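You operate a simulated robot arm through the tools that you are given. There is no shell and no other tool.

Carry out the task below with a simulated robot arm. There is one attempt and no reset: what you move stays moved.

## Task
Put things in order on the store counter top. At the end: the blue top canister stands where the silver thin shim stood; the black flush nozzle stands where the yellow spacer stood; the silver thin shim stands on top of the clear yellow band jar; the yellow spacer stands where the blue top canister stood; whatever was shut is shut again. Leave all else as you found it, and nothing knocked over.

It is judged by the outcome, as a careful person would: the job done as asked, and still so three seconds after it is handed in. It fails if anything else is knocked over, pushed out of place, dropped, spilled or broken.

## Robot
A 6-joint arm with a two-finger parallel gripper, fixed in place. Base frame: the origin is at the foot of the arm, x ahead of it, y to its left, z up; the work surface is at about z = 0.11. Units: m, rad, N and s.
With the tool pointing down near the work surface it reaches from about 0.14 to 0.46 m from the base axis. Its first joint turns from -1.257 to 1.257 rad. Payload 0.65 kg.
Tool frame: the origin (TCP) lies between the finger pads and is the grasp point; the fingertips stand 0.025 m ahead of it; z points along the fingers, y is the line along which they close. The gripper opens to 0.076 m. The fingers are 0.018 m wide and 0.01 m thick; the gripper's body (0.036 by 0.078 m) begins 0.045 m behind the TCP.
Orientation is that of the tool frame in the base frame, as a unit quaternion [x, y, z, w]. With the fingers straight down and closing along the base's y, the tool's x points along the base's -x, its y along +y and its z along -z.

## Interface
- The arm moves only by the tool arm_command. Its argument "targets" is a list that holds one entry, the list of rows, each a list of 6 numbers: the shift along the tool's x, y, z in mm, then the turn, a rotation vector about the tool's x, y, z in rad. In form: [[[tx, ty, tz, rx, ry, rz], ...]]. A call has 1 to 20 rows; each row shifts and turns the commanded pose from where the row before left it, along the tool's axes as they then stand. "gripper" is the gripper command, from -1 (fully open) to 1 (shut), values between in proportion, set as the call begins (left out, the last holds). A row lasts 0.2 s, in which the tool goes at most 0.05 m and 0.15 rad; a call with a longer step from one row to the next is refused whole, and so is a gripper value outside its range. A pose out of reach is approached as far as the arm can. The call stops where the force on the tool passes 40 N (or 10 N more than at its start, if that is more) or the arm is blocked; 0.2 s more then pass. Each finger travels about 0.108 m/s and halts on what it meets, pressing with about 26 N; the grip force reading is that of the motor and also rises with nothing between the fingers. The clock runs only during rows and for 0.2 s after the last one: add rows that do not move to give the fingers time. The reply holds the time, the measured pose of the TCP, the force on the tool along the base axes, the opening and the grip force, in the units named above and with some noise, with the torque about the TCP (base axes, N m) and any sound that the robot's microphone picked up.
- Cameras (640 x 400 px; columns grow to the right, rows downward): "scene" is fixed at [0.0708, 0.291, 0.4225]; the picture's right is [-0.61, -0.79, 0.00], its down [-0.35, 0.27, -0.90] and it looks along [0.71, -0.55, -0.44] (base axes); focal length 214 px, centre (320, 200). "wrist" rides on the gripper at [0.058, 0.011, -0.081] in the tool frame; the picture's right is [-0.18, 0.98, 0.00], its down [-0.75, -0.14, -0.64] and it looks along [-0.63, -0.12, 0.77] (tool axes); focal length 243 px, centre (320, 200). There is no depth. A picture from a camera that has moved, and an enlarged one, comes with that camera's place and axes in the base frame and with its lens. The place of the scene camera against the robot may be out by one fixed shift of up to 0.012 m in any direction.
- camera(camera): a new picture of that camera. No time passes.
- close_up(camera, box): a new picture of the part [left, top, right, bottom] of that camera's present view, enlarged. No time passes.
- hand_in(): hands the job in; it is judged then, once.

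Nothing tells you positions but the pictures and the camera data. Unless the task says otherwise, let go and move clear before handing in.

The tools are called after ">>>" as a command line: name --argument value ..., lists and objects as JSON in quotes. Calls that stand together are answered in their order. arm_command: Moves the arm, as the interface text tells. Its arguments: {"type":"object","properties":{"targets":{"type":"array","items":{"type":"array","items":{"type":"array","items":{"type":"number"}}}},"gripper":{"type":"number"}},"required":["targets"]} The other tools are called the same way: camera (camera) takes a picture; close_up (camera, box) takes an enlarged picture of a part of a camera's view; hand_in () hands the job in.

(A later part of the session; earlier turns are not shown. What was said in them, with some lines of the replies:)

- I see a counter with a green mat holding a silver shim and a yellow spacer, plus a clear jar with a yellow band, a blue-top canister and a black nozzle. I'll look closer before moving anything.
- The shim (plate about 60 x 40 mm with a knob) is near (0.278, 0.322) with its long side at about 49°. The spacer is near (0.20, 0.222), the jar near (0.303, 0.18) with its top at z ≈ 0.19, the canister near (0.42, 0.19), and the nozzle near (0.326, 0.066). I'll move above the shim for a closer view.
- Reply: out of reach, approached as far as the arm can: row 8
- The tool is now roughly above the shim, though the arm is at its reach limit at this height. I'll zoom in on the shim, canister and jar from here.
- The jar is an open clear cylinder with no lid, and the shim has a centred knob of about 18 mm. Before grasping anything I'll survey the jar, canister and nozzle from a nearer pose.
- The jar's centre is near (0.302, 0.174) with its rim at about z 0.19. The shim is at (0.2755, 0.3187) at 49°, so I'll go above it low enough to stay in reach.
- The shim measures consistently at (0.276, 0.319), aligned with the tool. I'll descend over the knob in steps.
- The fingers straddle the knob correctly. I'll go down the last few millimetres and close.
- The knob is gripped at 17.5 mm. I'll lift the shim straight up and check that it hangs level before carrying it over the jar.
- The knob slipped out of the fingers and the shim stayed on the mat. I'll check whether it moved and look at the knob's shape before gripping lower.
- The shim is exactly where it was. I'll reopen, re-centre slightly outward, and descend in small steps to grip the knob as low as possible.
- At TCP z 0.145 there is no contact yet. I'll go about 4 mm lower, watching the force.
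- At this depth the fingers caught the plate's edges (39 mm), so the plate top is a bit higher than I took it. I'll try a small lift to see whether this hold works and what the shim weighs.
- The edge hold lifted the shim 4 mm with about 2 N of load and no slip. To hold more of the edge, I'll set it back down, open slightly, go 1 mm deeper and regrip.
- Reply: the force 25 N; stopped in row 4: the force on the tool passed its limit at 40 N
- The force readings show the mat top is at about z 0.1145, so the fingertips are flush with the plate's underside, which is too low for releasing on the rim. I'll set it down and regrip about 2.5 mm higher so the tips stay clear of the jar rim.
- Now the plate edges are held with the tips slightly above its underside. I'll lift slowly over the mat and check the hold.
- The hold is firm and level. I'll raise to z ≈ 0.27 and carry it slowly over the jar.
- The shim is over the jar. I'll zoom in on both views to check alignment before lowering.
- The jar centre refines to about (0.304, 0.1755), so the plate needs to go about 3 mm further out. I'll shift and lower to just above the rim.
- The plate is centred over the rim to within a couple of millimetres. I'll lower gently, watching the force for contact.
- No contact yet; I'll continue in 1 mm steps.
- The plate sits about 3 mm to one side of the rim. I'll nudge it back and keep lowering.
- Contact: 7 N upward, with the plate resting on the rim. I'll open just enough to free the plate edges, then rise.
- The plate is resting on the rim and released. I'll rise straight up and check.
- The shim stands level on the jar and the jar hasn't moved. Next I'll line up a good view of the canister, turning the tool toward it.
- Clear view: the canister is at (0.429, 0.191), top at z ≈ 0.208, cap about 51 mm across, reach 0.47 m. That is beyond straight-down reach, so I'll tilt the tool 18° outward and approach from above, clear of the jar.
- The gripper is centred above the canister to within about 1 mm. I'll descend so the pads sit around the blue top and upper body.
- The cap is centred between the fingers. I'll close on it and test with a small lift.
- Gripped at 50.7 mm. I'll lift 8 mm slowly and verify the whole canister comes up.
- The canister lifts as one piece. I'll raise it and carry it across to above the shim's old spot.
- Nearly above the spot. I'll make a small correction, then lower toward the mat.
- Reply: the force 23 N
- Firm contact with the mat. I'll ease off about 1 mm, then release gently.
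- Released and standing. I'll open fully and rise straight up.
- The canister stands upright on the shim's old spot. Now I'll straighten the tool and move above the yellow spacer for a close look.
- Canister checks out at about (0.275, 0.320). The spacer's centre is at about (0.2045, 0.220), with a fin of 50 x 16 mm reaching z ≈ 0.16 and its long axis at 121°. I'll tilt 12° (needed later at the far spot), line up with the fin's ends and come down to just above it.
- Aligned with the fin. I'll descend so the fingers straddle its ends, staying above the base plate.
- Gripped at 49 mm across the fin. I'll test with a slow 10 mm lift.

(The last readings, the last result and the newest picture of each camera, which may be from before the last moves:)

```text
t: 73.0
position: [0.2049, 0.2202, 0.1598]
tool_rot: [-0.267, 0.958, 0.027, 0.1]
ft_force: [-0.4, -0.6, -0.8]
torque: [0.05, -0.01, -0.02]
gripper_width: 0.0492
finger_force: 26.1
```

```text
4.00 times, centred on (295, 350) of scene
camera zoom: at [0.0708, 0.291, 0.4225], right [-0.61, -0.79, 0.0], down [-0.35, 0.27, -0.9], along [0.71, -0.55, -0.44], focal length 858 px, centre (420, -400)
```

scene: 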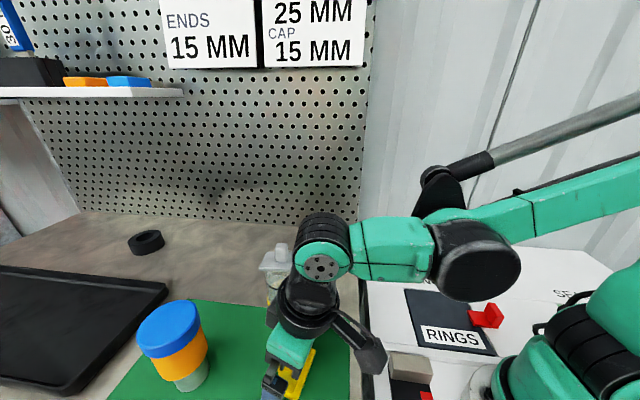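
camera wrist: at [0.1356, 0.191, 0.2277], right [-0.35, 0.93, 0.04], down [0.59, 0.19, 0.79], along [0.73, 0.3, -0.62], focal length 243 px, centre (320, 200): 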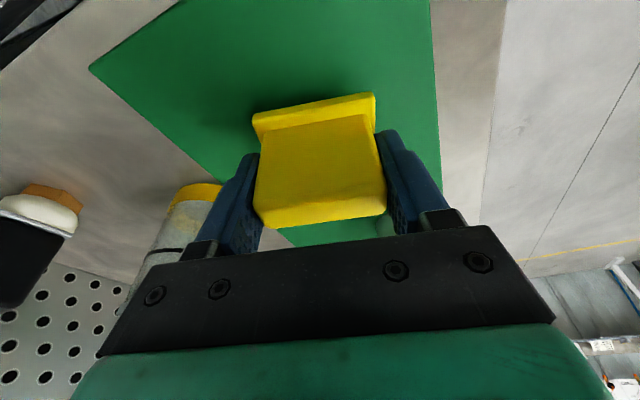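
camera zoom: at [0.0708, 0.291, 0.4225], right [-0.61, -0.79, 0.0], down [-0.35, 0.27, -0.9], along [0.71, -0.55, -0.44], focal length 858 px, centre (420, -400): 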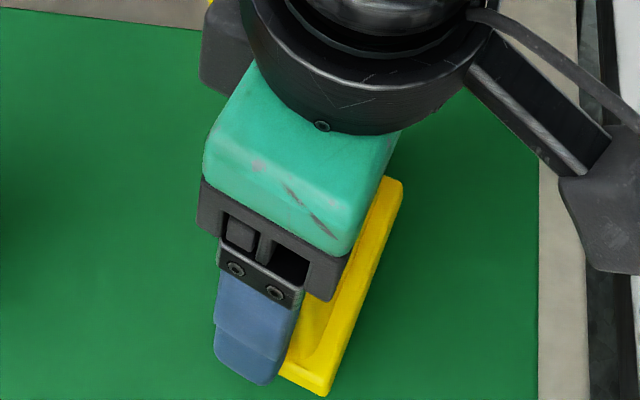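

The spacer is firmly held. I'll raise it high, turn it slightly (so the camera will stay clear of the jar at the far spot), and carry it over the jar.

>>> arm_command --targets '[[[-2, 0, -9.4, 0, 0, 0], [-3.71, 0, -17.5, 0, 0, 0], [-3.71, 0, -17.5, 0, 0, 0], [-3.71, 0, -17.5, 0, 0, 0], [-3.71, 0, -17.5, 0, 0, 0], [-3.71, 0, -17.5, 0, 0, 0], [-3.71, 0, -17.5, 0, 0, 0], [-1.7, 0, -8, 0, 0, 0], [0, 0, 0, -0.029, 0, -0.1366], [0, 0, 0, -0.029, 0, -0.1366], [0, 0, 0, 0, 0, 0]]]'

>>> camera --camera "wrist"

>>> camera --camera "scene"

```text
t: 75.4
position: [0.2036, 0.2193, 0.2862]
tool_rot: [-0.398, 0.911, 0.042, 0.097]
ft_force: [-0.1, 0.0, 0.2]
torque: [0.0, -0.01, 0.01]
gripper_width: 0.0491
finger_force: 25.3
```

```text
taken
camera wrist: at [0.1455, 0.1723, 0.3533], right [-0.6, 0.8, 0.04], down [0.51, 0.35, 0.79], along [0.62, 0.49, -0.62], focal length 243 px, centre (320, 200)
```

wrist: 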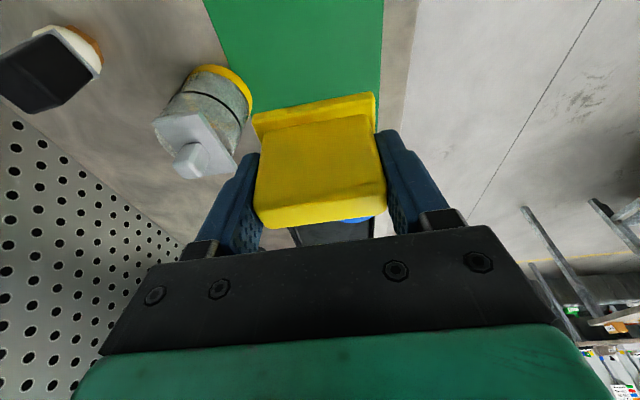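

```text
taken
```

scene: 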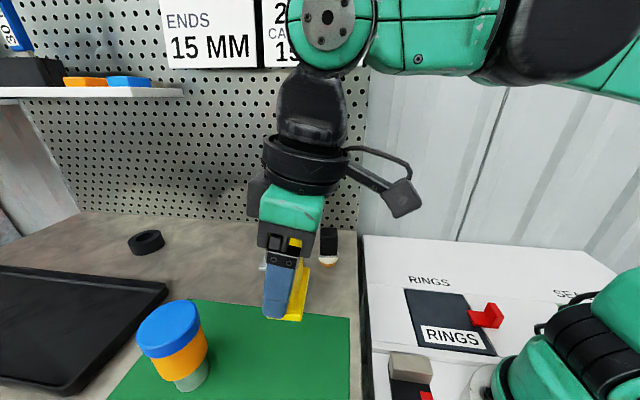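

Still firmly held. Now the traverse over the jar.

>>> arm_command --targets '[[[-4.3, -7.5, 0.9, 0, 0, 0], [-8.65, -15.12, 1.84, 0, 0, 0], [-8.65, -15.12, 1.84, 0, 0, 0], [-8.65, -15.12, 1.84, 0, 0, 0], [-8.65, -15.12, 1.84, 0, 0, 0], [-8.65, -15.12, 1.84, 0, 0, 0], [-8.65, -15.12, 1.84, 0, 0, 0], [-8.65, -15.12, 1.84, 0, 0, 0], [-8.65, -15.12, 1.84, 0, 0, 0], [-8.65, -15.12, 1.84, 0, 0, 0], [-8.65, -15.12, 1.84, 0, 0, 0], [-4.3, -7.5, 0.9, 0, 0, 0], [0, 0, 0, 0, 0, 0]]]'

>>> camera --camera "scene"

>>> camera --camera "wrist"

```text
t: 78.2
position: [0.3937, 0.1781, 0.2876]
tool_rot: [-0.398, 0.912, 0.041, 0.096]
ft_force: [0.6, -0.7, -0.6]
torque: [0.03, 0.02, -0.03]
gripper_width: 0.0491
finger_force: 26.3
```

```text
taken
```

scene: 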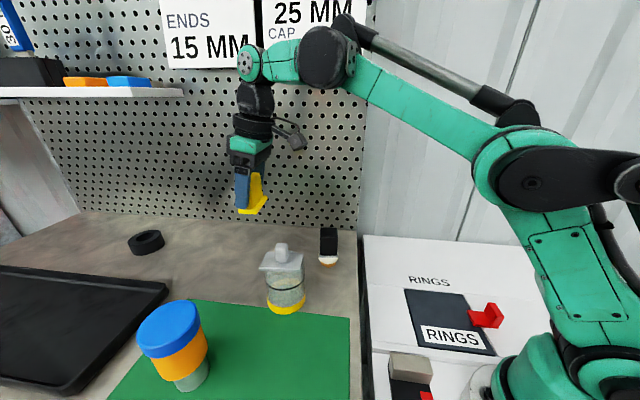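

```text
taken
camera wrist: at [0.3342, 0.1315, 0.3549], right [-0.6, 0.8, 0.04], down [0.51, 0.35, 0.79], along [0.62, 0.49, -0.62], focal length 243 px, centre (320, 200)
```

wrist: 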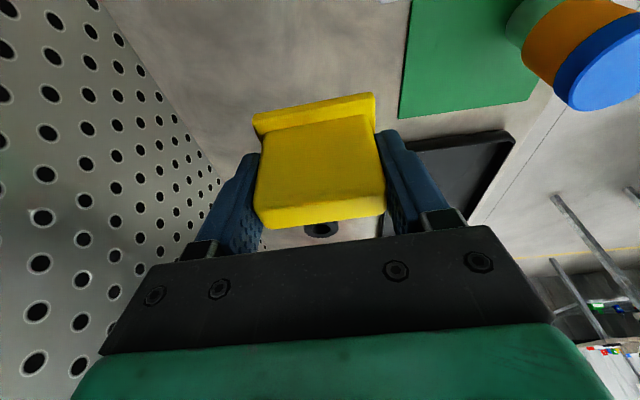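

>>> arm_command --targets '[[[-2.65, -3, 15.3, 0, 0, 0], [-2.65, -3, 15.3, 0, 0, 0], [-2.65, -3, 15.3, 0, 0, 0], [-2.65, -3, 15.3, 0, 0, 0], [-2.65, -3, 15.3, 0, 0, 0], [-2.65, -3, 15.3, 0, 0, 0], [0, 0, 0, 0, 0, 0]]]'

>>> camera --camera "wrist"

>>> close_up --camera "scene" --box '[190, 160, 350, 290]'

```text
t: 79.8
position: [0.4299, 0.1922, 0.2012]
tool_rot: [-0.398, 0.912, 0.041, 0.096]
ft_force: [0.0, -0.2, -0.8]
torque: [-0.02, -0.04, -0.04]
gripper_width: 0.0489
finger_force: 26.1
```

```text
taken
camera wrist: at [0.3708, 0.145, 0.2684], right [-0.6, 0.8, 0.04], down [0.51, 0.35, 0.79], along [0.62, 0.49, -0.62], focal length 243 px, centre (320, 200)
```

wrist: 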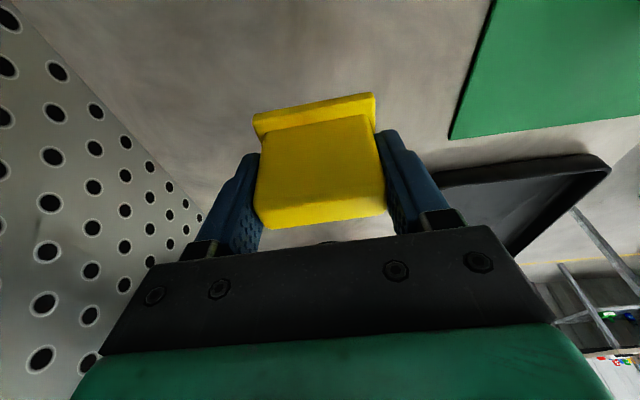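

```text
3.08 times, centred on (270, 225) of scene
camera zoom: at [0.0708, 0.291, 0.4225], right [-0.61, -0.79, 0.0], down [-0.35, 0.27, -0.9], along [0.71, -0.55, -0.44], focal length 660 px, centre (474, 123)
```

zoom: 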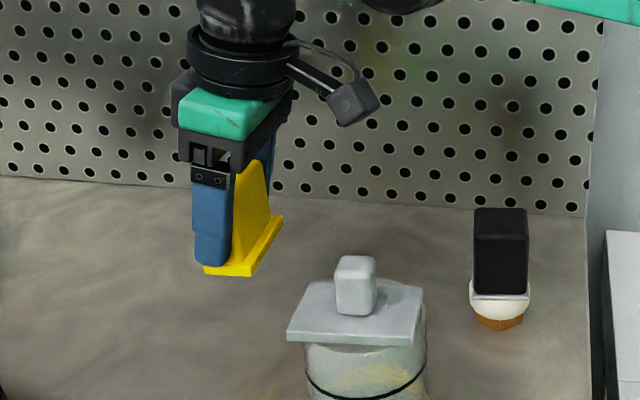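

Positioned above the canister's old spot. I'll lower partway and check clearance to the jar.

>>> arm_command --targets '[[[1.91, 0, 9, 0, 0, 0], [1.91, 0, 9, 0, 0, 0], [1.91, 0, 9, 0, 0, 0], [1.5, 0, 7, 0, 0, 0], [0, 0, 0, 0, 0, 0]]]'

>>> camera --camera "scene"

>>> close_up --camera "scene" --box '[190, 180, 350, 300]'

```text
t: 81.0
position: [0.4305, 0.1907, 0.1647]
tool_rot: [-0.397, 0.912, 0.042, 0.096]
ft_force: [0.0, -0.3, 0.2]
torque: [-0.01, 0.01, 0.0]
gripper_width: 0.0493
finger_force: 25.9
```

```text
taken
```

scene: 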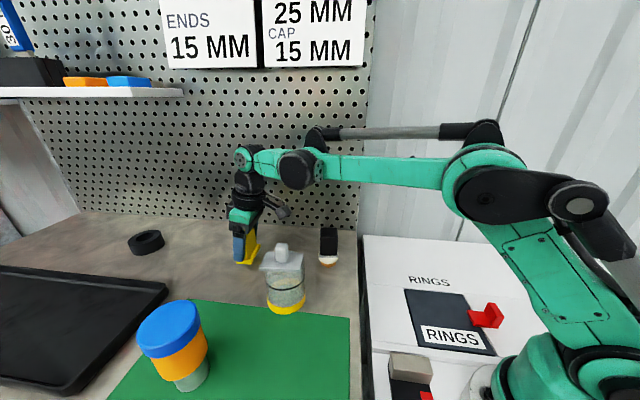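

```text
3.33 times, centred on (270, 240) of scene
camera zoom: at [0.0708, 0.291, 0.4225], right [-0.61, -0.79, 0.0], down [-0.35, 0.27, -0.9], along [0.71, -0.55, -0.44], focal length 715 px, centre (487, 67)
```

zoom: 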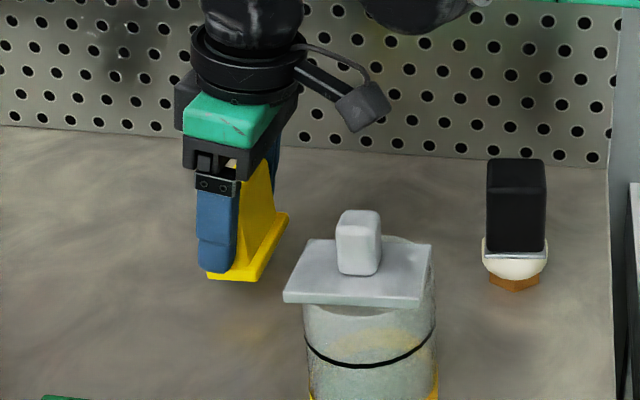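

Clear of the jar. I'll continue down in finer steps until contact.

>>> arm_command --targets '[[[1.04, 0, 4.9, 0, 0, 0], [1.04, 0, 4.9, 0, 0, 0], [0.62, 0, 2.93, 0, 0, 0], [0, 0, 0, 0, 0, 0]]]'

>>> arm_command --targets '[[[0.21, 0, 0.98, 0, 0, 0], [0, 0, 0, 0, 0, 0]]]'

>>> arm_command --targets '[[[0.21, 0, 0.98, 0, 0, 0], [0, 0, 0, 0, 0, 0]]]'

```text
t: 82.0
position: [0.43, 0.1929, 0.1522]
tool_rot: [-0.397, 0.912, 0.042, 0.095]
ft_force: [-0.8, -0.6, -1.1]
torque: [-0.04, 0.02, -0.01]
gripper_width: 0.0492
finger_force: 26.0
```

```text
t: 82.6
position: [0.4301, 0.193, 0.1508]
tool_rot: [-0.398, 0.911, 0.042, 0.096]
ft_force: [0.2, 0.2, 0.8]
torque: [0.01, 0.03, 0.01]
gripper_width: 0.0492
finger_force: 25.8
```

```text
t: 83.2
position: [0.4304, 0.1923, 0.1496]
tool_rot: [-0.397, 0.912, 0.041, 0.096]
ft_force: [0.5, 0.3, -0.6]
torque: [-0.02, 0.02, 0.0]
gripper_width: 0.0492
finger_force: 25.9
```

>>> arm_command --targets '[[[0.21, 0, 0.98, 0, 0, 0], [0, 0, 0, 0, 0, 0]]]'

>>> close_up --camera "scene" --box '[200, 200, 320, 290]'

```text
t: 83.8
position: [0.4309, 0.1915, 0.1498]
tool_rot: [-0.397, 0.912, 0.042, 0.095]
ft_force: [-0.2, -0.6, -0.7]
torque: [0.01, 0.03, -0.01]
gripper_width: 0.0492
finger_force: 26.3
```

```text
4.44 times, centred on (260, 245) of scene
camera zoom: at [0.0708, 0.291, 0.4225], right [-0.61, -0.79, 0.0], down [-0.35, 0.27, -0.9], along [0.71, -0.55, -0.44], focal length 953 px, centre (587, 0)
```

zoom: 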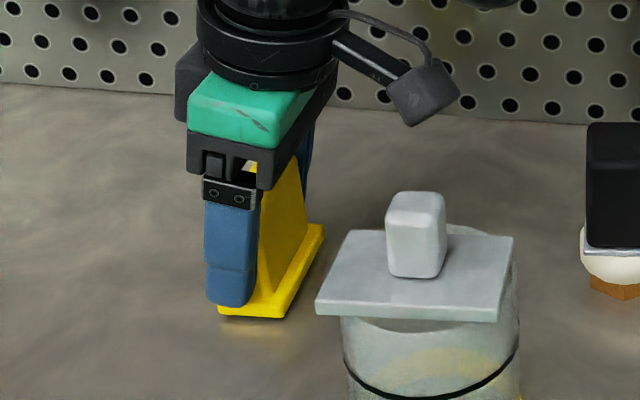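

>>> arm_command --targets '[[[0.21, 0, 0.98, 0, 0, 0], [0, 0, 0, 0, 0, 0]]]'

```text
t: 84.4
position: [0.4305, 0.1921, 0.1476]
tool_rot: [-0.397, 0.912, 0.042, 0.097]
ft_force: [0.9, -0.3, -0.9]
torque: [0.0, -0.04, 0.01]
gripper_width: 0.049
finger_force: 25.7
```

>>> arm_command --targets '[[[0.21, 0, 0.98, 0, 0, 0], [0, 0, 0, 0, 0, 0]]]'

```text
t: 85.0
position: [0.4294, 0.1915, 0.147]
tool_rot: [-0.398, 0.911, 0.042, 0.096]
ft_force: [0.0, 0.6, -0.3]
torque: [0.01, 0.02, -0.01]
gripper_width: 0.0493
finger_force: 26.2
```

>>> arm_command --targets '[[[0.21, 0, 0.98, 0, 0, 0], [0, 0, 0, 0, 0, 0]]]'

```text
t: 85.6
position: [0.4297, 0.1924, 0.1455]
tool_rot: [-0.397, 0.912, 0.04, 0.096]
ft_force: [-1.7, 0.1, 16.8]
torque: [0.02, 0.1, 0.0]
gripper_width: 0.0492
finger_force: 26.5
```

Contact with the counter. I'll ease half a millimetre and release.

>>> arm_command --targets '[[[-0.1, 0, -0.5, 0, 0, 0], [0, 0, 0, 0, 0, 0]]]'

>>> arm_command --targets '[[[0, 0, 0, 0, 0, 0], [0, 0, 0, 0, 0, 0], [0, 0, 0, 0, 0, 0]]]' --gripper -0.7

>>> camera --camera "wrist"

>>> close_up --camera "scene" --box '[200, 200, 320, 290]'

```text
t: 86.2
position: [0.4296, 0.1919, 0.1454]
tool_rot: [-0.398, 0.911, 0.041, 0.096]
ft_force: [-3.8, -2.2, 19.7]
torque: [-0.06, 0.19, -0.01]
gripper_width: 0.049
finger_force: 26.1
```

```text
t: 87.0
position: [0.4316, 0.1913, 0.1454]
tool_rot: [-0.397, 0.912, 0.042, 0.096]
ft_force: [-0.7, -0.6, -0.6]
torque: [0.0, -0.01, 0.05]
gripper_width: 0.0647
finger_force: 0.0
```

```text
taken
camera wrist: at [0.3709, 0.1452, 0.2135], right [-0.6, 0.8, 0.04], down [0.51, 0.35, 0.79], along [0.62, 0.49, -0.62], focal length 243 px, centre (320, 200)
```

wrist: 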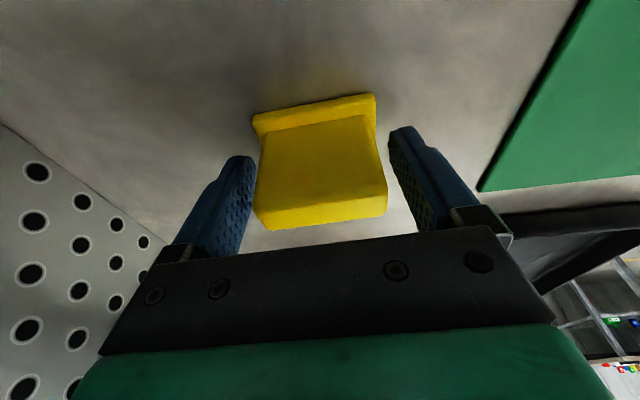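

```text
4.44 times, centred on (260, 245) of scene
camera zoom: at [0.0708, 0.291, 0.4225], right [-0.61, -0.79, 0.0], down [-0.35, 0.27, -0.9], along [0.71, -0.55, -0.44], focal length 953 px, centre (587, 0)
```

zoom: 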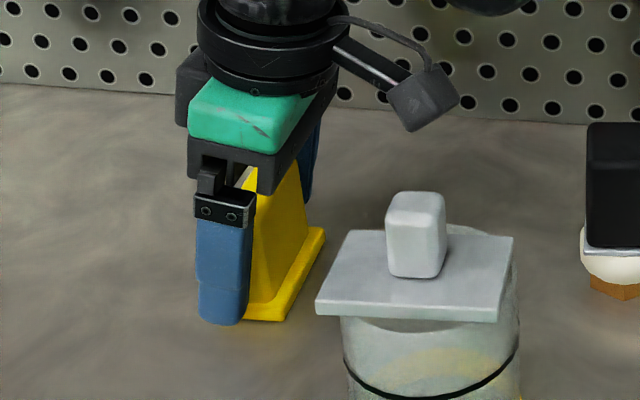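

The spacer stands on the canister's old spot. I'll open fully, rise clear of it, then straighten the tool and turn toward the nozzle.

>>> arm_command --targets '[[[0, 0, 0, 0, 0, 0], [-0.4, 0, -2, 0, 0, 0], [-1.5, 0, -7, 0, 0, 0], [-3, 0, -14, 0, 0, 0], [-3.2, 0, -15, 0, 0, 0], [-3.2, 0, -15, 0, 0, 0], [0, 0, 0, 0, 0, 0]]]' --gripper -1

>>> close_up --camera "scene" --box '[190, 180, 350, 300]'

```text
t: 88.6
position: [0.4309, 0.191, 0.1992]
tool_rot: [-0.398, 0.911, 0.043, 0.096]
ft_force: [-0.5, 0.8, 0.2]
torque: [-0.05, 0.01, 0.02]
gripper_width: 0.0759
finger_force: 0.0
```

```text
3.33 times, centred on (270, 240) of scene
camera zoom: at [0.0708, 0.291, 0.4225], right [-0.61, -0.79, 0.0], down [-0.35, 0.27, -0.9], along [0.71, -0.55, -0.44], focal length 715 px, centre (487, 67)
```

zoom: 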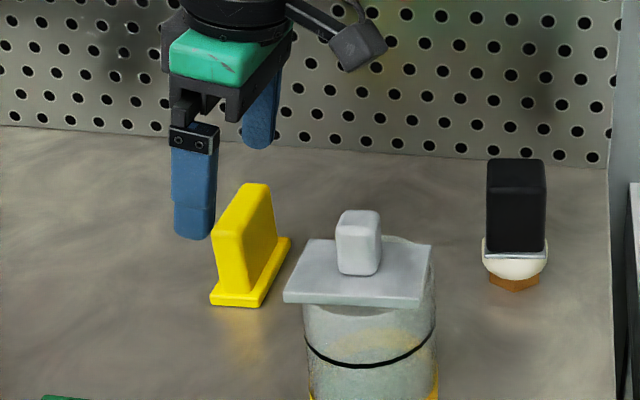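

The spacer stands upright exactly where the canister was. Now moving away and toward the nozzle.

>>> arm_command --targets '[[[6.42, -2.23, -16.7, 0, 0, 0], [6.42, -2.23, -16.7, 0, 0, 0], [6.42, -2.23, -16.7, 0, 0, 0], [6.42, -2.23, -16.7, 0, 0, 0], [6.42, -2.23, -16.7, 0, 0, 0], [6.42, -2.23, -16.7, 0, 0, 0], [0, 0, 0, 0, 0.105, 0], [0, 0, 0, 0, 0.1044, 0], [0, 0, 0, 0, 0, 0.125], [0, 0, 0, 0, 0, 0.125], [0, 0, 0, 0, 0, 0.125], [0, 0, 0, 0, 0, 0.125], [0, 0, 0, 0, 0, 0.125], [0, 0, 0, 0, 0, 0]]]'

>>> camera --camera "scene"

>>> camera --camera "wrist"

```text
t: 91.6
position: [0.3887, 0.1349, 0.281]
tool_rot: [-0.098, 0.995, 0.0, 0.0]
ft_force: [-0.4, 0.6, -0.4]
torque: [0.0, 0.02, -0.02]
gripper_width: 0.0759
finger_force: 0.0
out of reach, approached as far as the arm can: row 8
```

```text
taken
```

scene: 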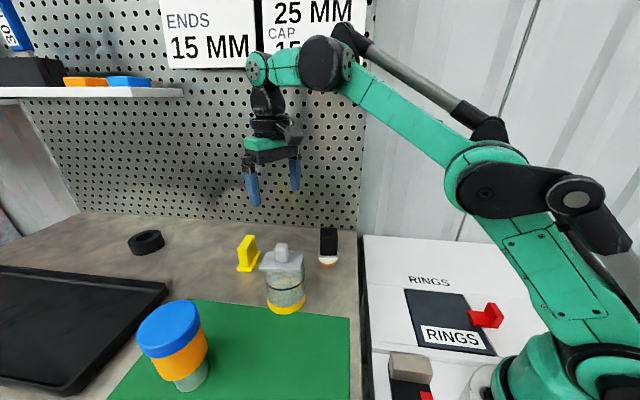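

```text
taken
camera wrist: at [0.3287, 0.1349, 0.3629], right [-0.01, 1.0, 0.0], down [0.77, 0.01, 0.64], along [0.64, 0.01, -0.77], focal length 243 px, centre (320, 200)
```

wrist: 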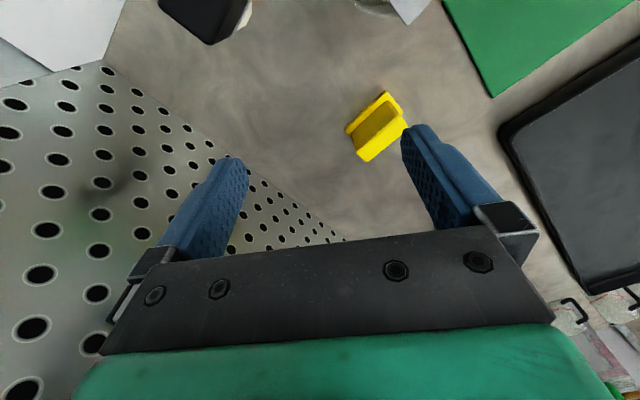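

>>> arm_command --targets '[[[15, -11.1, -3.8, 0, 0, 0], [15, -11.1, -3.8, 0, 0, 0], [15, -11.1, -3.8, 0, 0, 0], [15, -11.1, -3.8, 0, 0, 0], [15, -11.1, -3.8, 0, 0, 0], [0, 0, 0, 0, 0, 0]]]'

>>> camera --camera "wrist"

>>> close_up --camera "wrist" --box '[260, 30, 380, 130]'

>>> close_up --camera "scene" --box '[300, 215, 360, 275]'

```text
t: 93.0
position: [0.3268, 0.0672, 0.3006]
tool_rot: [-0.099, 0.995, 0.0, 0.0]
ft_force: [-1.2, -0.3, 0.0]
torque: [0.01, 0.02, -0.01]
gripper_width: 0.0764
finger_force: 0.1
```

```text
taken
camera wrist: at [0.2666, 0.0667, 0.3814], right [-0.01, 1.0, 0.0], down [0.77, 0.01, 0.64], along [0.64, 0.01, -0.77], focal length 243 px, centre (320, 200)
```

wrist: 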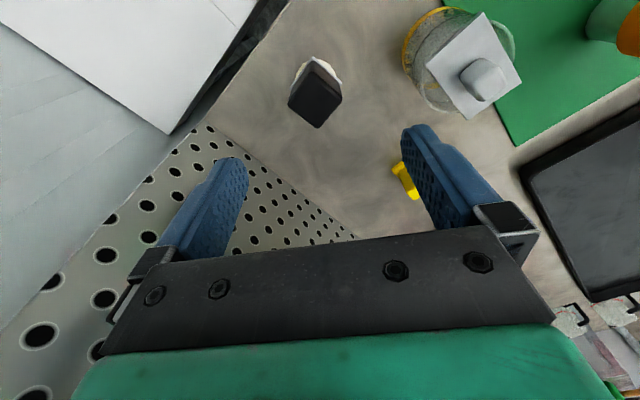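

```text
4.00 times, centred on (320, 80) of wrist
camera zoom: at [0.2666, 0.0667, 0.3814], right [-0.01, 1.0, 0.0], down [0.77, 0.01, 0.64], along [0.64, 0.01, -0.77], focal length 970 px, centre (320, 680)
```

zoom: 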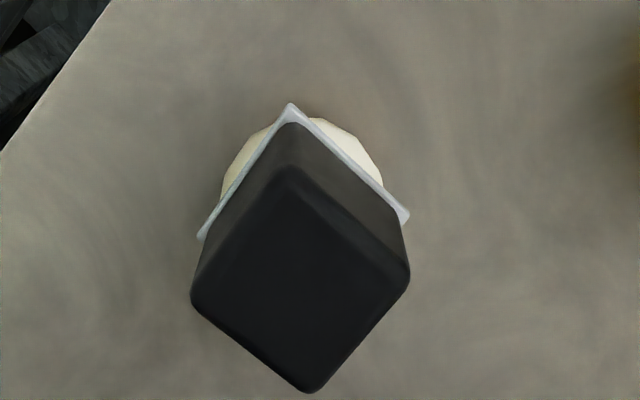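

```text
6.67 times, centred on (330, 245) of scene
camera zoom: at [0.0708, 0.291, 0.4225], right [-0.61, -0.79, 0.0], down [-0.35, 0.27, -0.9], along [0.71, -0.55, -0.44], focal length 1430 px, centre (253, -100)
```

zoom: 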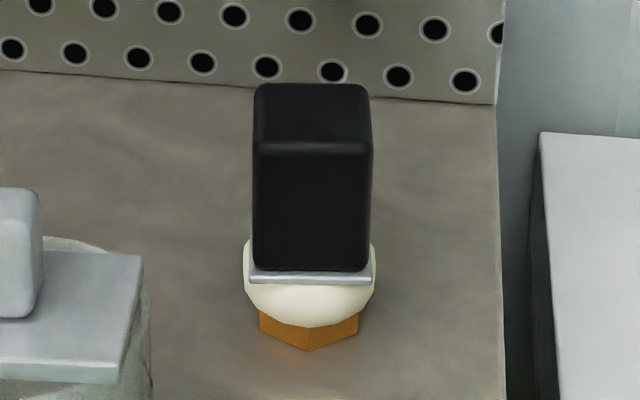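

The nozzle's black block is about 30–34 mm square, turned about 51°, centred near (0.3295, 0.0638), spanning z ≈ 0.145–0.189 above a thin flange. I'll turn the gripper to 51° to match its faces and come down above it.

>>> arm_command --targets '[[[0, 0, 0, 0, 0, -0.1394], [0, 0, 0, 0, 0, -0.1394], [0, 0, 0, 0, 0, -0.1394], [0, 0, 0, 0, 0, -0.1394], [0, 0, 0, 0, 0, -0.1394], [1, -4.2, 10, 0, 0, 0], [0, 0, 20, 0, 0, 0], [0, 0, 20, 0, 0, 0], [0, 0, 15, 0, 0, 0], [0, 0, 0, 0, 0, 0]]]'

>>> camera --camera "wrist"

>>> close_up --camera "wrist" --box '[240, 60, 400, 180]'

>>> close_up --camera "scene" --box '[260, 160, 400, 280]'

```text
t: 95.2
position: [0.3295, 0.0621, 0.2363]
tool_rot: [-0.432, 0.902, 0.0, 0.0]
ft_force: [0.5, -0.5, 0.0]
torque: [0.0, -0.01, -0.02]
gripper_width: 0.076
finger_force: 0.0
```

```text
taken
camera wrist: at [0.2827, 0.024, 0.3175], right [-0.65, 0.76, 0.0], down [0.58, 0.5, 0.64], along [0.49, 0.42, -0.77], focal length 243 px, centre (320, 200)
```

wrist: 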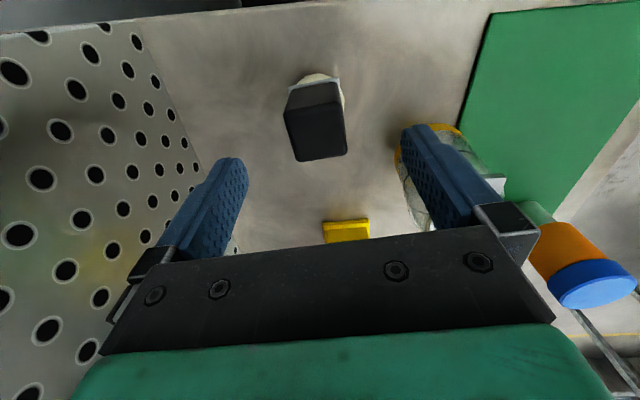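

```text
3.33 times, centred on (320, 120) of wrist
camera zoom: at [0.2827, 0.024, 0.3175], right [-0.65, 0.76, 0.0], down [0.58, 0.5, 0.64], along [0.49, 0.42, -0.77], focal length 809 px, centre (320, 467)
```

zoom: 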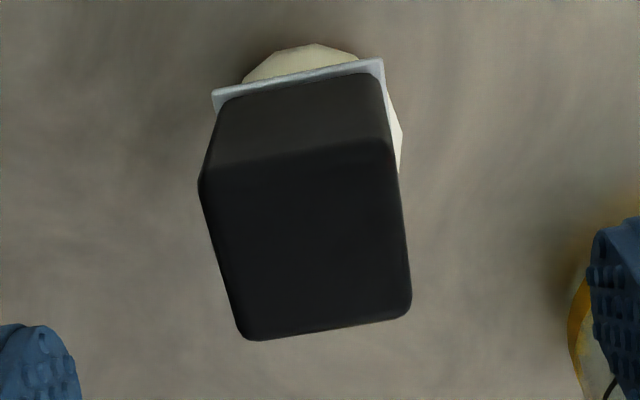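

```text
3.33 times, centred on (330, 220) of scene
camera zoom: at [0.0708, 0.291, 0.4225], right [-0.61, -0.79, 0.0], down [-0.35, 0.27, -0.9], along [0.71, -0.55, -0.44], focal length 715 px, centre (287, 133)
```

zoom: 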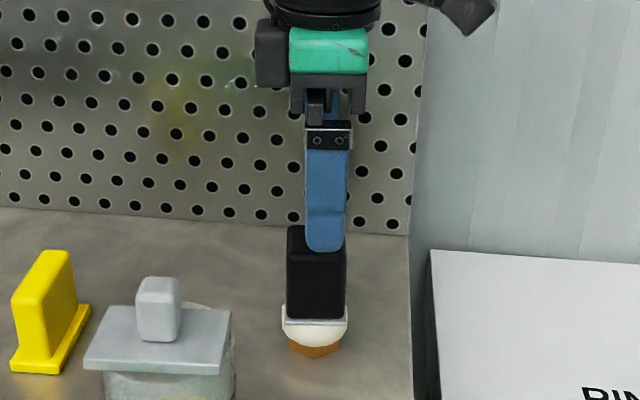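

Aligned within 1 mm. I'll descend around the black block, staying above the flange.

>>> arm_command --targets '[[[0, -1, 12, 0, 0, 0], [0, 0, 12, 0, 0, 0], [0, 0, 12, 0, 0, 0], [0, 0, 12, 0, 0, 0], [0, 0, 8, 0, 0, 0], [0, 0, 5, 0, 0, 0], [0, 0, 0, 0, 0, 0]]]'

>>> camera --camera "wrist"

>>> close_up --camera "scene" --box '[280, 190, 380, 280]'

```text
t: 96.8
position: [0.3304, 0.0627, 0.1741]
tool_rot: [-0.432, 0.902, 0.0, 0.0]
ft_force: [-0.2, 0.0, -0.6]
torque: [-0.02, 0.0, -0.04]
gripper_width: 0.0761
finger_force: 0.0
```

```text
taken
camera wrist: at [0.2843, 0.0235, 0.2556], right [-0.65, 0.76, 0.0], down [0.58, 0.5, 0.64], along [0.49, 0.42, -0.77], focal length 243 px, centre (320, 200)
```

wrist: 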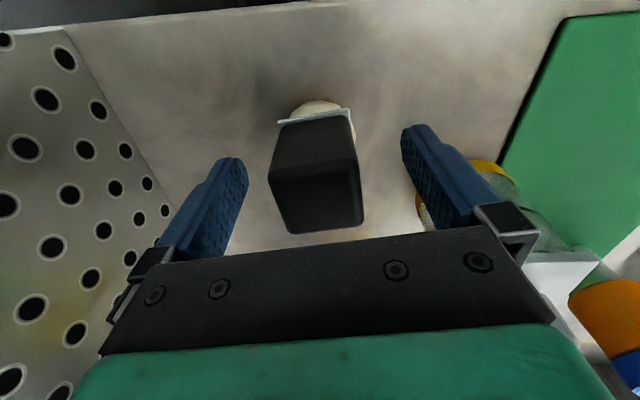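

```text
4.44 times, centred on (330, 235) of scene
camera zoom: at [0.0708, 0.291, 0.4225], right [-0.61, -0.79, 0.0], down [-0.35, 0.27, -0.9], along [0.71, -0.55, -0.44], focal length 953 px, centre (276, 44)
```

zoom: 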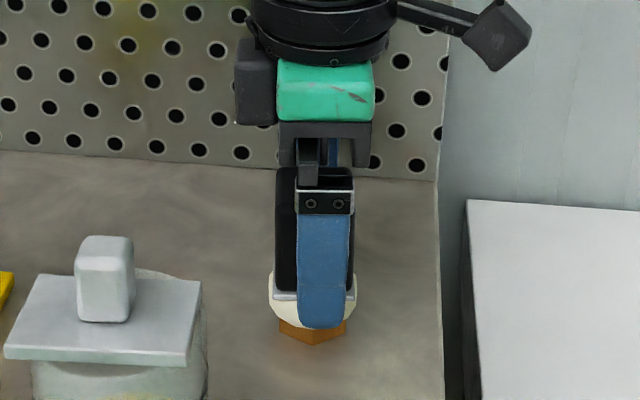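

>>> arm_command --targets '[[[0, -1.2, 0, 0, 0, 0], [0, 0, 0, 0, 0, 0]]]'

>>> arm_command --targets '[[[0, 0, 0, 0, 0, 0], [0, 0, 0, 0, 0, 0], [0, 0, 0, 0, 0, 0], [0, 0, 0, 0, 0, 0]]]' --gripper 1

>>> camera --camera "wrist"

>>> close_up --camera "scene" --box '[280, 190, 380, 280]'

```text
t: 97.4
position: [0.3306, 0.0616, 0.1752]
tool_rot: [-0.432, 0.902, 0.0, 0.0]
ft_force: [-0.7, -0.5, 0.3]
torque: [0.0, -0.01, 0.03]
gripper_width: 0.076
finger_force: 0.1
```

```text
t: 98.4
position: [0.3317, 0.062, 0.1756]
tool_rot: [-0.432, 0.902, 0.0, 0.0]
ft_force: [0.0, -0.3, 0.2]
torque: [0.0, -0.02, 0.0]
gripper_width: 0.0336
finger_force: 25.5
```

```text
taken
camera wrist: at [0.2851, 0.0229, 0.2555], right [-0.65, 0.76, 0.0], down [0.58, 0.5, 0.64], along [0.49, 0.42, -0.77], focal length 243 px, centre (320, 200)
```

wrist: 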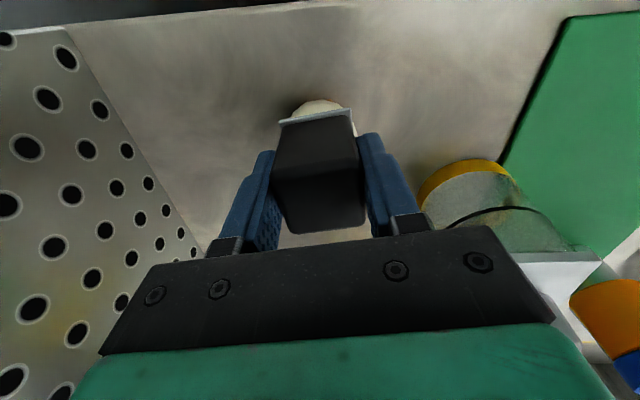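

```text
4.44 times, centred on (330, 235) of scene
camera zoom: at [0.0708, 0.291, 0.4225], right [-0.61, -0.79, 0.0], down [-0.35, 0.27, -0.9], along [0.71, -0.55, -0.44], focal length 953 px, centre (276, 44)
```

zoom: 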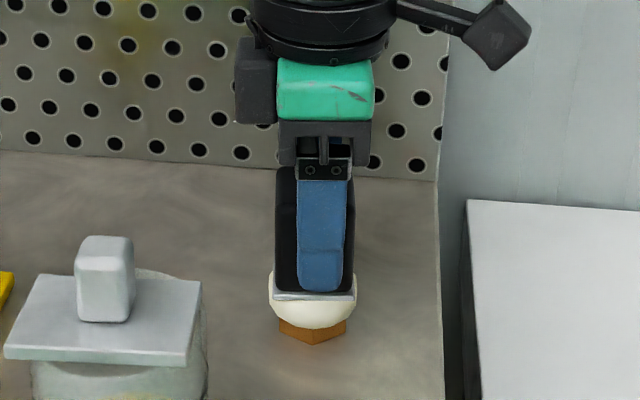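

Gripped at 33.6 mm. Slow test lift.

>>> arm_command --targets '[[[0, 0, -1, 0, 0, 0], [0, 0, -2, 0, 0, 0], [0, 0, -3, 0, 0, 0], [0, 0, -4, 0, 0, 0], [0, 0, 0, 0, 0, 0], [0, 0, 0, 0, 0, 0]]]'

>>> close_up --camera "scene" --box '[280, 190, 380, 280]'

>>> camera --camera "wrist"

```text
t: 99.8
position: [0.3316, 0.0613, 0.1843]
tool_rot: [-0.433, 0.901, 0.0, 0.0]
ft_force: [-0.1, 0.4, -2.0]
torque: [-0.02, 0.02, -0.02]
gripper_width: 0.0337
finger_force: 26.1
```

```text
4.44 times, centred on (330, 235) of scene
camera zoom: at [0.0708, 0.291, 0.4225], right [-0.61, -0.79, 0.0], down [-0.35, 0.27, -0.9], along [0.71, -0.55, -0.44], focal length 953 px, centre (276, 44)
```

zoom: 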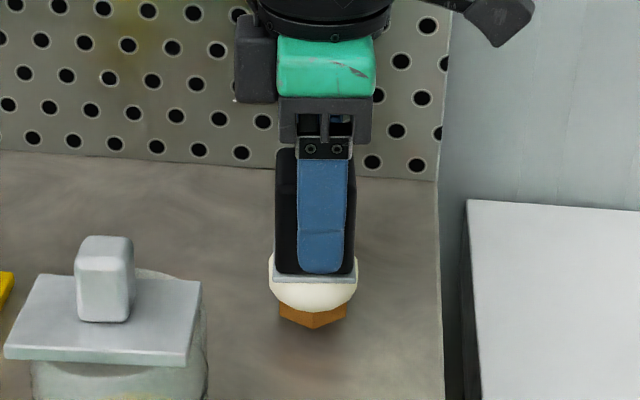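

```text
taken
camera wrist: at [0.2848, 0.0231, 0.2655], right [-0.65, 0.76, 0.0], down [0.58, 0.5, 0.64], along [0.49, 0.42, -0.77], focal length 243 px, centre (320, 200)
```

wrist: 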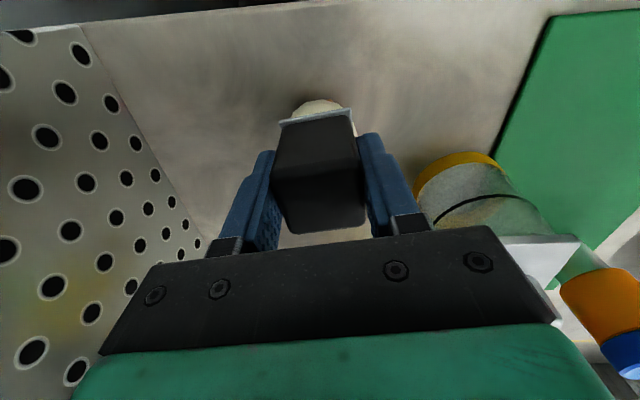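

The whole nozzle is held. I'll raise it to z ≈ 0.285 and carry it around the inner side of the jar to above the spacer's old spot.

>>> arm_command --targets '[[[0, 0, -10, 0, 0, 0], [0, 0, -18, 0, 0, 0], [0, 0, -18, 0, 0, 0], [0, 0, -18, 0, 0, 0], [0, 0, -18, 0, 0, 0], [0, 0, -18, 0, 0, 0], [2.98, 15.8, 0, 0, 0, 0], [2.98, 15.8, 0, 0, 0, 0], [2.98, 15.8, 0, 0, 0, 0], [2.98, 15.8, 0, 0, 0, 0], [2.98, 15.8, 0, 0, 0, 0], [-7.34, 14.8, 0, 0, 0, 0], [-7.34, 14.8, 0, 0, 0, 0], [-7.34, 14.8, 0, 0, 0, 0], [-7.34, 14.8, 0, 0, 0, 0], [-7.34, 14.8, 0, 0, 0, 0], [-7.34, 14.8, 0, 0, 0, 0], [-7.34, 14.8, 0, 0, 0, 0], [-7.34, 14.8, 0, 0, 0, 0], [0, 0, 0, 0, 0, 0]]]'

>>> camera --camera "scene"

>>> camera --camera "wrist"

```text
t: 104.0
position: [0.2027, 0.2204, 0.2841]
tool_rot: [-0.433, 0.901, -0.001, 0.0]
ft_force: [0.5, -0.1, -1.0]
torque: [0.01, 0.01, 0.01]
gripper_width: 0.034
finger_force: 26.2
```

```text
taken
```

scene: 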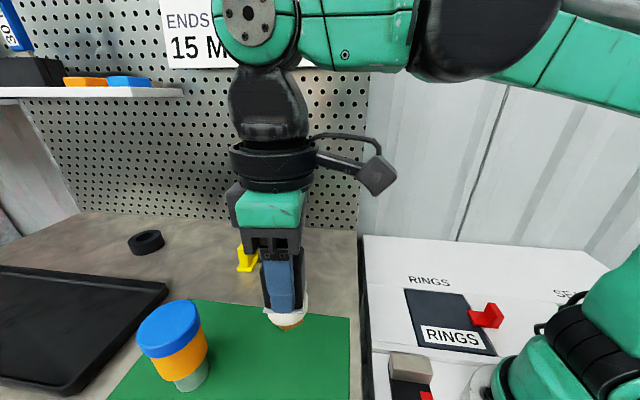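

```text
taken
camera wrist: at [0.1575, 0.1816, 0.3654], right [-0.65, 0.76, 0.0], down [0.58, 0.5, 0.64], along [0.49, 0.42, -0.77], focal length 243 px, centre (320, 200)
```

wrist: 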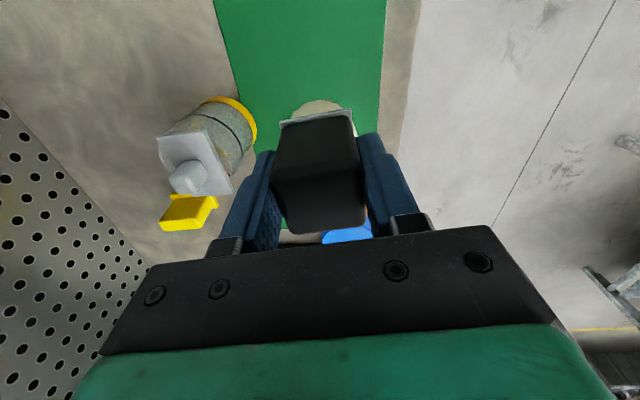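

I'll make a 2 mm correction and lower to just above the mat.

>>> arm_command --targets '[[[0, -2, 5, 0, 0, 0], [0, 0, 15, 0, 0, 0], [0, 0, 18, 0, 0, 0], [0, 0, 18, 0, 0, 0], [0, 0, 18, 0, 0, 0], [0, 0, 14, 0, 0, 0], [0, 0, 8, 0, 0, 0], [0, 0, 0, 0, 0, 0]]]'

>>> close_up --camera "scene" --box '[230, 280, 370, 400]'

>>> camera --camera "wrist"

```text
t: 105.8
position: [0.2062, 0.2181, 0.1882]
tool_rot: [-0.431, 0.902, 0.001, 0.0]
ft_force: [0.8, -0.7, -2.4]
torque: [0.01, -0.01, -0.02]
gripper_width: 0.0337
finger_force: 26.0
```

```text
3.33 times, centred on (300, 340) of scene
camera zoom: at [0.0708, 0.291, 0.4225], right [-0.61, -0.79, 0.0], down [-0.35, 0.27, -0.9], along [0.71, -0.55, -0.44], focal length 715 px, centre (387, -267)
```

zoom: 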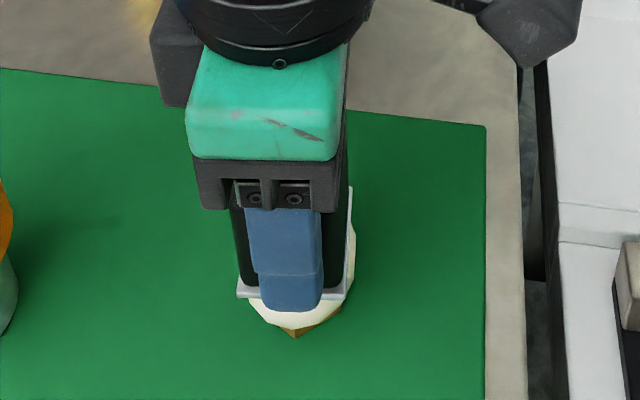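

```text
taken
camera wrist: at [0.16, 0.1789, 0.2688], right [-0.65, 0.76, 0.0], down [0.58, 0.5, 0.64], along [0.49, 0.42, -0.77], focal length 243 px, centre (320, 200)
```

wrist: 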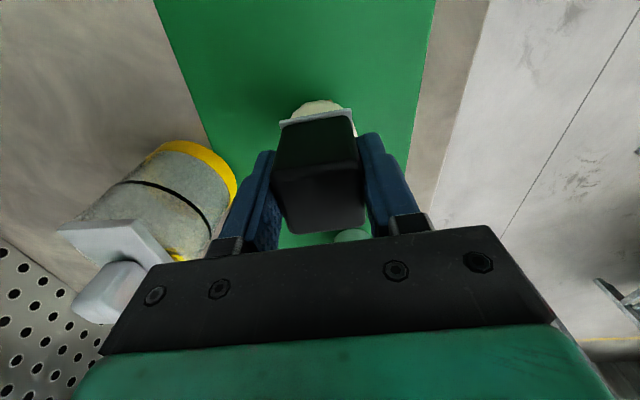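

>>> arm_command --targets '[[[0, 0, 4, 0, 0, 0], [0, 0, 3, 0, 0, 0], [0, 0, 0, 0, 0, 0]]]'

>>> arm_command --targets '[[[0, 0, 1, 0, 0, 0], [0, 0, 0, 0, 0, 0]]]'

```text
t: 106.6
position: [0.205, 0.2187, 0.1816]
tool_rot: [-0.433, 0.901, 0.001, 0.0]
ft_force: [0.7, -0.6, -0.9]
torque: [0.02, -0.02, 0.01]
gripper_width: 0.0336
finger_force: 25.9
```

```text
t: 107.2
position: [0.2062, 0.2184, 0.1803]
tool_rot: [-0.432, 0.902, 0.0, -0.001]
ft_force: [0.6, -0.3, -1.4]
torque: [0.01, -0.01, -0.04]
gripper_width: 0.0338
finger_force: 25.9
```

>>> arm_command --targets '[[[0, 0, 1, 0, 0, 0], [0, 0, 0, 0, 0, 0]]]'

```text
t: 107.8
position: [0.2044, 0.219, 0.1796]
tool_rot: [-0.433, 0.901, 0.0, 0.0]
ft_force: [-0.3, 0.2, -2.1]
torque: [-0.02, 0.02, -0.02]
gripper_width: 0.0335
finger_force: 26.1
```

>>> arm_command --targets '[[[0, 0, 1, 0, 0, 0], [0, 0, 0, 0, 0, 0]]]'

```text
t: 108.4
position: [0.2067, 0.2177, 0.1778]
tool_rot: [-0.433, 0.902, -0.001, 0.0]
ft_force: [0.4, -0.4, -2.0]
torque: [0.02, 0.01, -0.01]
gripper_width: 0.0338
finger_force: 26.2
```

>>> arm_command --targets '[[[0, 0, 0.8, 0, 0, 0], [0, 0, 0, 0, 0, 0]]]'

```text
t: 109.0
position: [0.2067, 0.2193, 0.1795]
tool_rot: [-0.433, 0.901, 0.0, 0.0]
ft_force: [0.4, 0.6, 12.6]
torque: [0.04, -0.02, 0.0]
gripper_width: 0.0336
finger_force: 26.2
```

Contact. I'll ease slightly and open.

>>> arm_command --targets '[[[0, 0, -0.4, 0, 0, 0], [0, 0, 0, 0, 0, 0]]]'

>>> arm_command --targets '[[[0, 0, 0, 0, 0, 0], [0, 0, 0, 0, 0, 0], [0, 0, 0, 0, 0, 0]]]' --gripper -0.15

>>> camera --camera "wrist"

>>> close_up --camera "scene" --box '[230, 280, 370, 400]'

```text
t: 109.6
position: [0.207, 0.2187, 0.1786]
tool_rot: [-0.432, 0.902, -0.001, 0.0]
ft_force: [-0.9, -2.6, 9.3]
torque: [-0.08, 0.02, -0.08]
gripper_width: 0.0335
finger_force: 26.4
```

```text
t: 110.4
position: [0.2052, 0.2182, 0.178]
tool_rot: [-0.433, 0.902, 0.0, 0.001]
ft_force: [-0.2, 0.3, -0.5]
torque: [0.0, 0.0, 0.0]
gripper_width: 0.0439
finger_force: 0.1
```

```text
taken
camera wrist: at [0.1595, 0.1796, 0.2595], right [-0.65, 0.76, 0.0], down [0.58, 0.5, 0.64], along [0.49, 0.42, -0.77], focal length 243 px, centre (320, 200)
```

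wrist: 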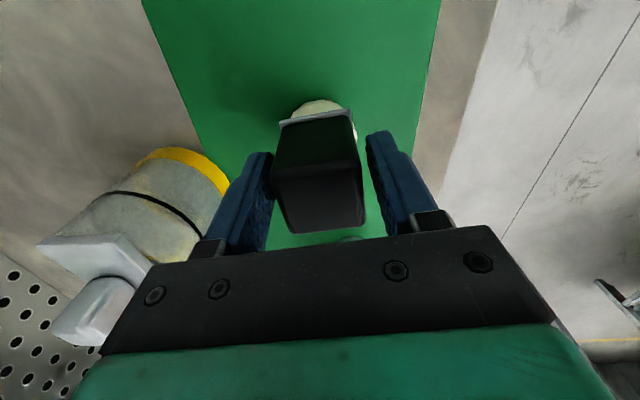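

```text
3.33 times, centred on (300, 340) of scene
camera zoom: at [0.0708, 0.291, 0.4225], right [-0.61, -0.79, 0.0], down [-0.35, 0.27, -0.9], along [0.71, -0.55, -0.44], focal length 715 px, centre (387, -267)
```

zoom: 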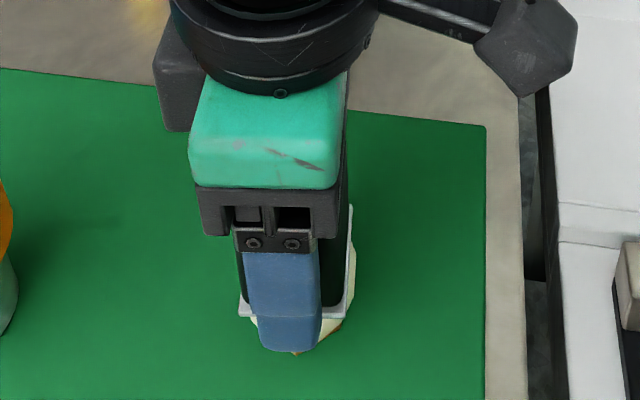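

Released and standing. I'll open fully and rise straight up.

>>> arm_command --targets '[[[0, 0, 0, 0, 0, 0], [0, 0, 0, 0, 0, 0], [0, 0, -3, 0, 0, 0], [0, 0, -8, 0, 0, 0], [0, 0, -15, 0, 0, 0], [0, 0, -18, 0, 0, 0], [0, 0, -18, 0, 0, 0], [0, 0, -18, 0, 0, 0], [0, 0, -18, 0, 0, 0], [0, 0, -18, 0, 0, 0], [0, 0, 0, 0, 0, 0]]]' --gripper -1

>>> camera --camera "wrist"

>>> camera --camera "scene"

>>> close_up --camera "wrist" --box '[240, 40, 400, 160]'

```text
t: 112.8
position: [0.2042, 0.2185, 0.2925]
tool_rot: [-0.433, 0.901, 0.0, 0.0]
ft_force: [0.0, 0.5, -0.9]
torque: [-0.01, 0.03, 0.0]
gripper_width: 0.0761
finger_force: 0.0
```

```text
taken
camera wrist: at [0.1589, 0.1801, 0.3746], right [-0.65, 0.76, 0.0], down [0.58, 0.5, 0.64], along [0.49, 0.42, -0.77], focal length 243 px, centre (320, 200)
```

wrist: 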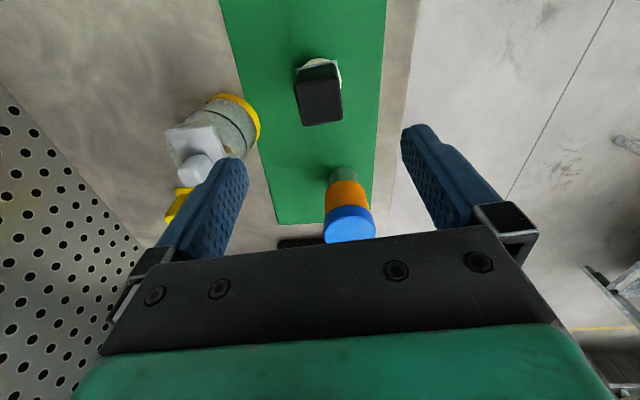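

```text
taken
```

scene: 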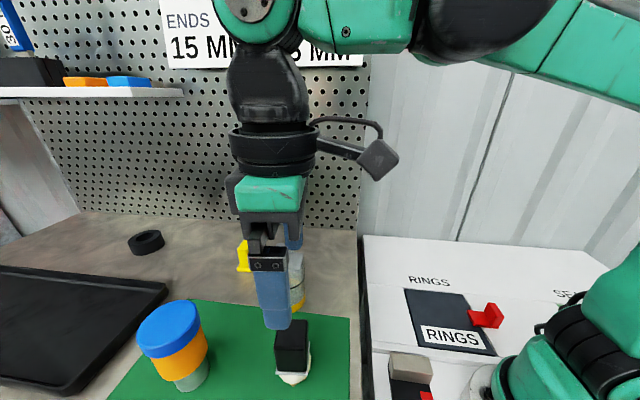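

```text
3.33 times, centred on (320, 100) of wrist
camera zoom: at [0.1589, 0.1801, 0.3746], right [-0.65, 0.76, 0.0], down [0.58, 0.5, 0.64], along [0.49, 0.42, -0.77], focal length 809 px, centre (320, 533)
```

zoom: 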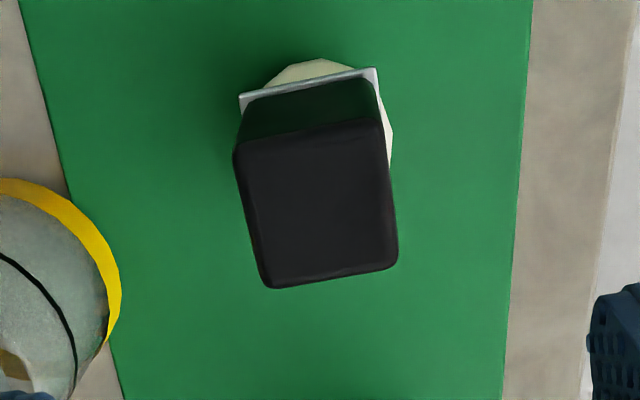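

The nozzle stands where the spacer was. I'll move the arm up and away so I can inspect everything.

>>> arm_command --targets '[[[0, 0, -20, 0, 0, 0], [0, 0, -20, 0, 0, 0], [0, 0, -20, 0, 0, 0], [0, 0, -20, 0, 0, 0], [0, 0, -20, 0, 0, 0], [18, -13, 0, 0, 0, 0], [18, -13, 0, 0, 0, 0], [18, -13, 0, 0, 0, 0], [18, -13, 0, 0, 0, 0], [18, -13, 0, 0, 0, 0], [0, 0, 0, 0, 0, 0.14], [0, 0, 0, 0, 0, 0.14], [0, 0, 0, 0, 0, 0.14], [0, 0, 0, 0, 0, 0.14], [0, 0, 0, 0, 0, 0.14], [0, 0, 0, 0, 0, 0]]]'

>>> camera --camera "scene"

>>> close_up --camera "scene" --box '[120, 200, 380, 400]'

>>> camera --camera "wrist"

```text
t: 116.2
position: [0.2005, 0.1079, 0.3843]
tool_rot: [-0.097, 0.995, 0.001, 0.0]
ft_force: [-0.4, -0.4, 0.6]
torque: [-0.02, -0.05, 0.02]
gripper_width: 0.0763
finger_force: 0.0
out of reach, approached as far as the arm can: row 5
```

```text
taken
```

scene: 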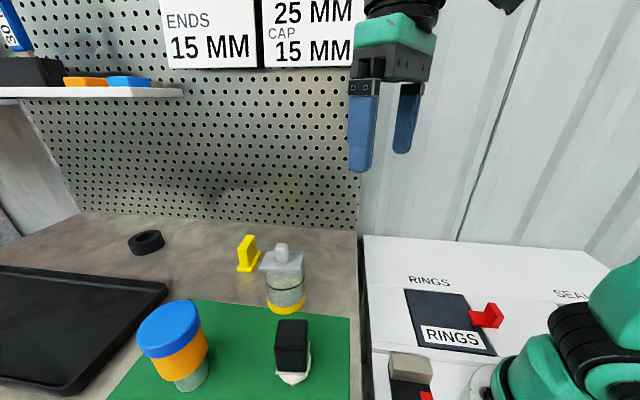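

```text
2.00 times, centred on (250, 300) of scene
camera zoom: at [0.0708, 0.291, 0.4225], right [-0.61, -0.79, 0.0], down [-0.35, 0.27, -0.9], along [0.71, -0.55, -0.44], focal length 429 px, centre (460, 0)
```

zoom: 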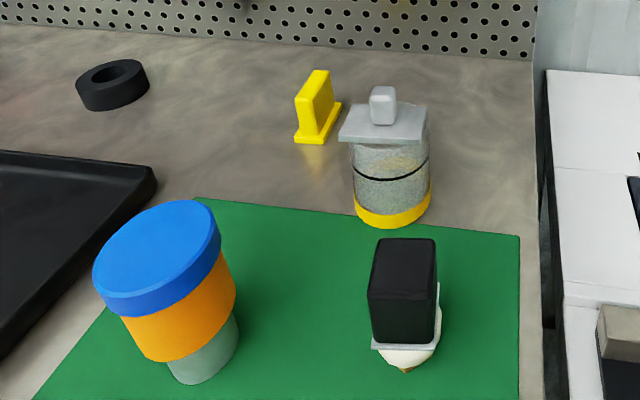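

```text
taken
camera wrist: at [0.1401, 0.107, 0.4651], right [-0.01, 1.0, 0.0], down [0.77, 0.01, 0.64], along [0.64, 0.0, -0.77], focal length 243 px, centre (320, 200)
```

wrist: 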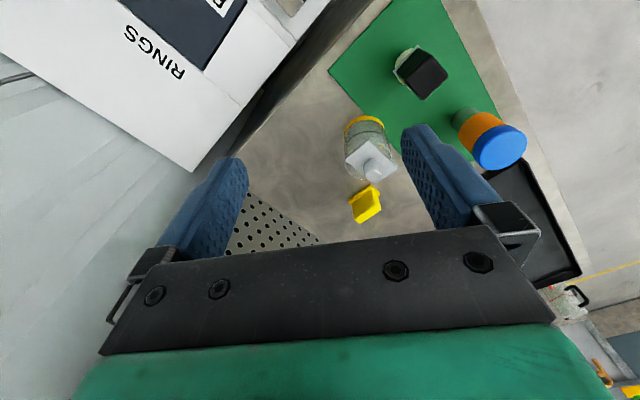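

Everything is in place and nothing else has moved:
- **Shim:** level on top of the jar, which hasn't moved.
- **Canister:** upright on the shim's old spot.
- **Spacer:** upright where the canister stood.
- **Nozzle:** upright where the spacer stood.

Nothing was opened, the gripper is empty and the arm is clear, so I'm handing in.

>>> hand_in

```text
The job is handed in.
```

The job is handed in, and each item stands where you asked. The last pictures, taken just before hand-in, showed nothing knocked over and nothing else out of place.

- **Silver thin shim:** it lies level on the rim of the clear yellow band jar, and the jar itself didn't move. My first grip on its knob slipped before it left the mat, so I carried it by its plate edges instead.
- **Blue top canister:** it stands where the shim stood, within about 2 mm by my camera measurements.
- **Yellow spacer:** it stands where the canister stood, turned about 16° from how it faced before.
- **Black flush nozzle:** it stands where the spacer stood, about 1 mm off and facing the same way as before.

I opened nothing, so there was nothing to shut. The gripper is empty and the arm is clear of the counter.
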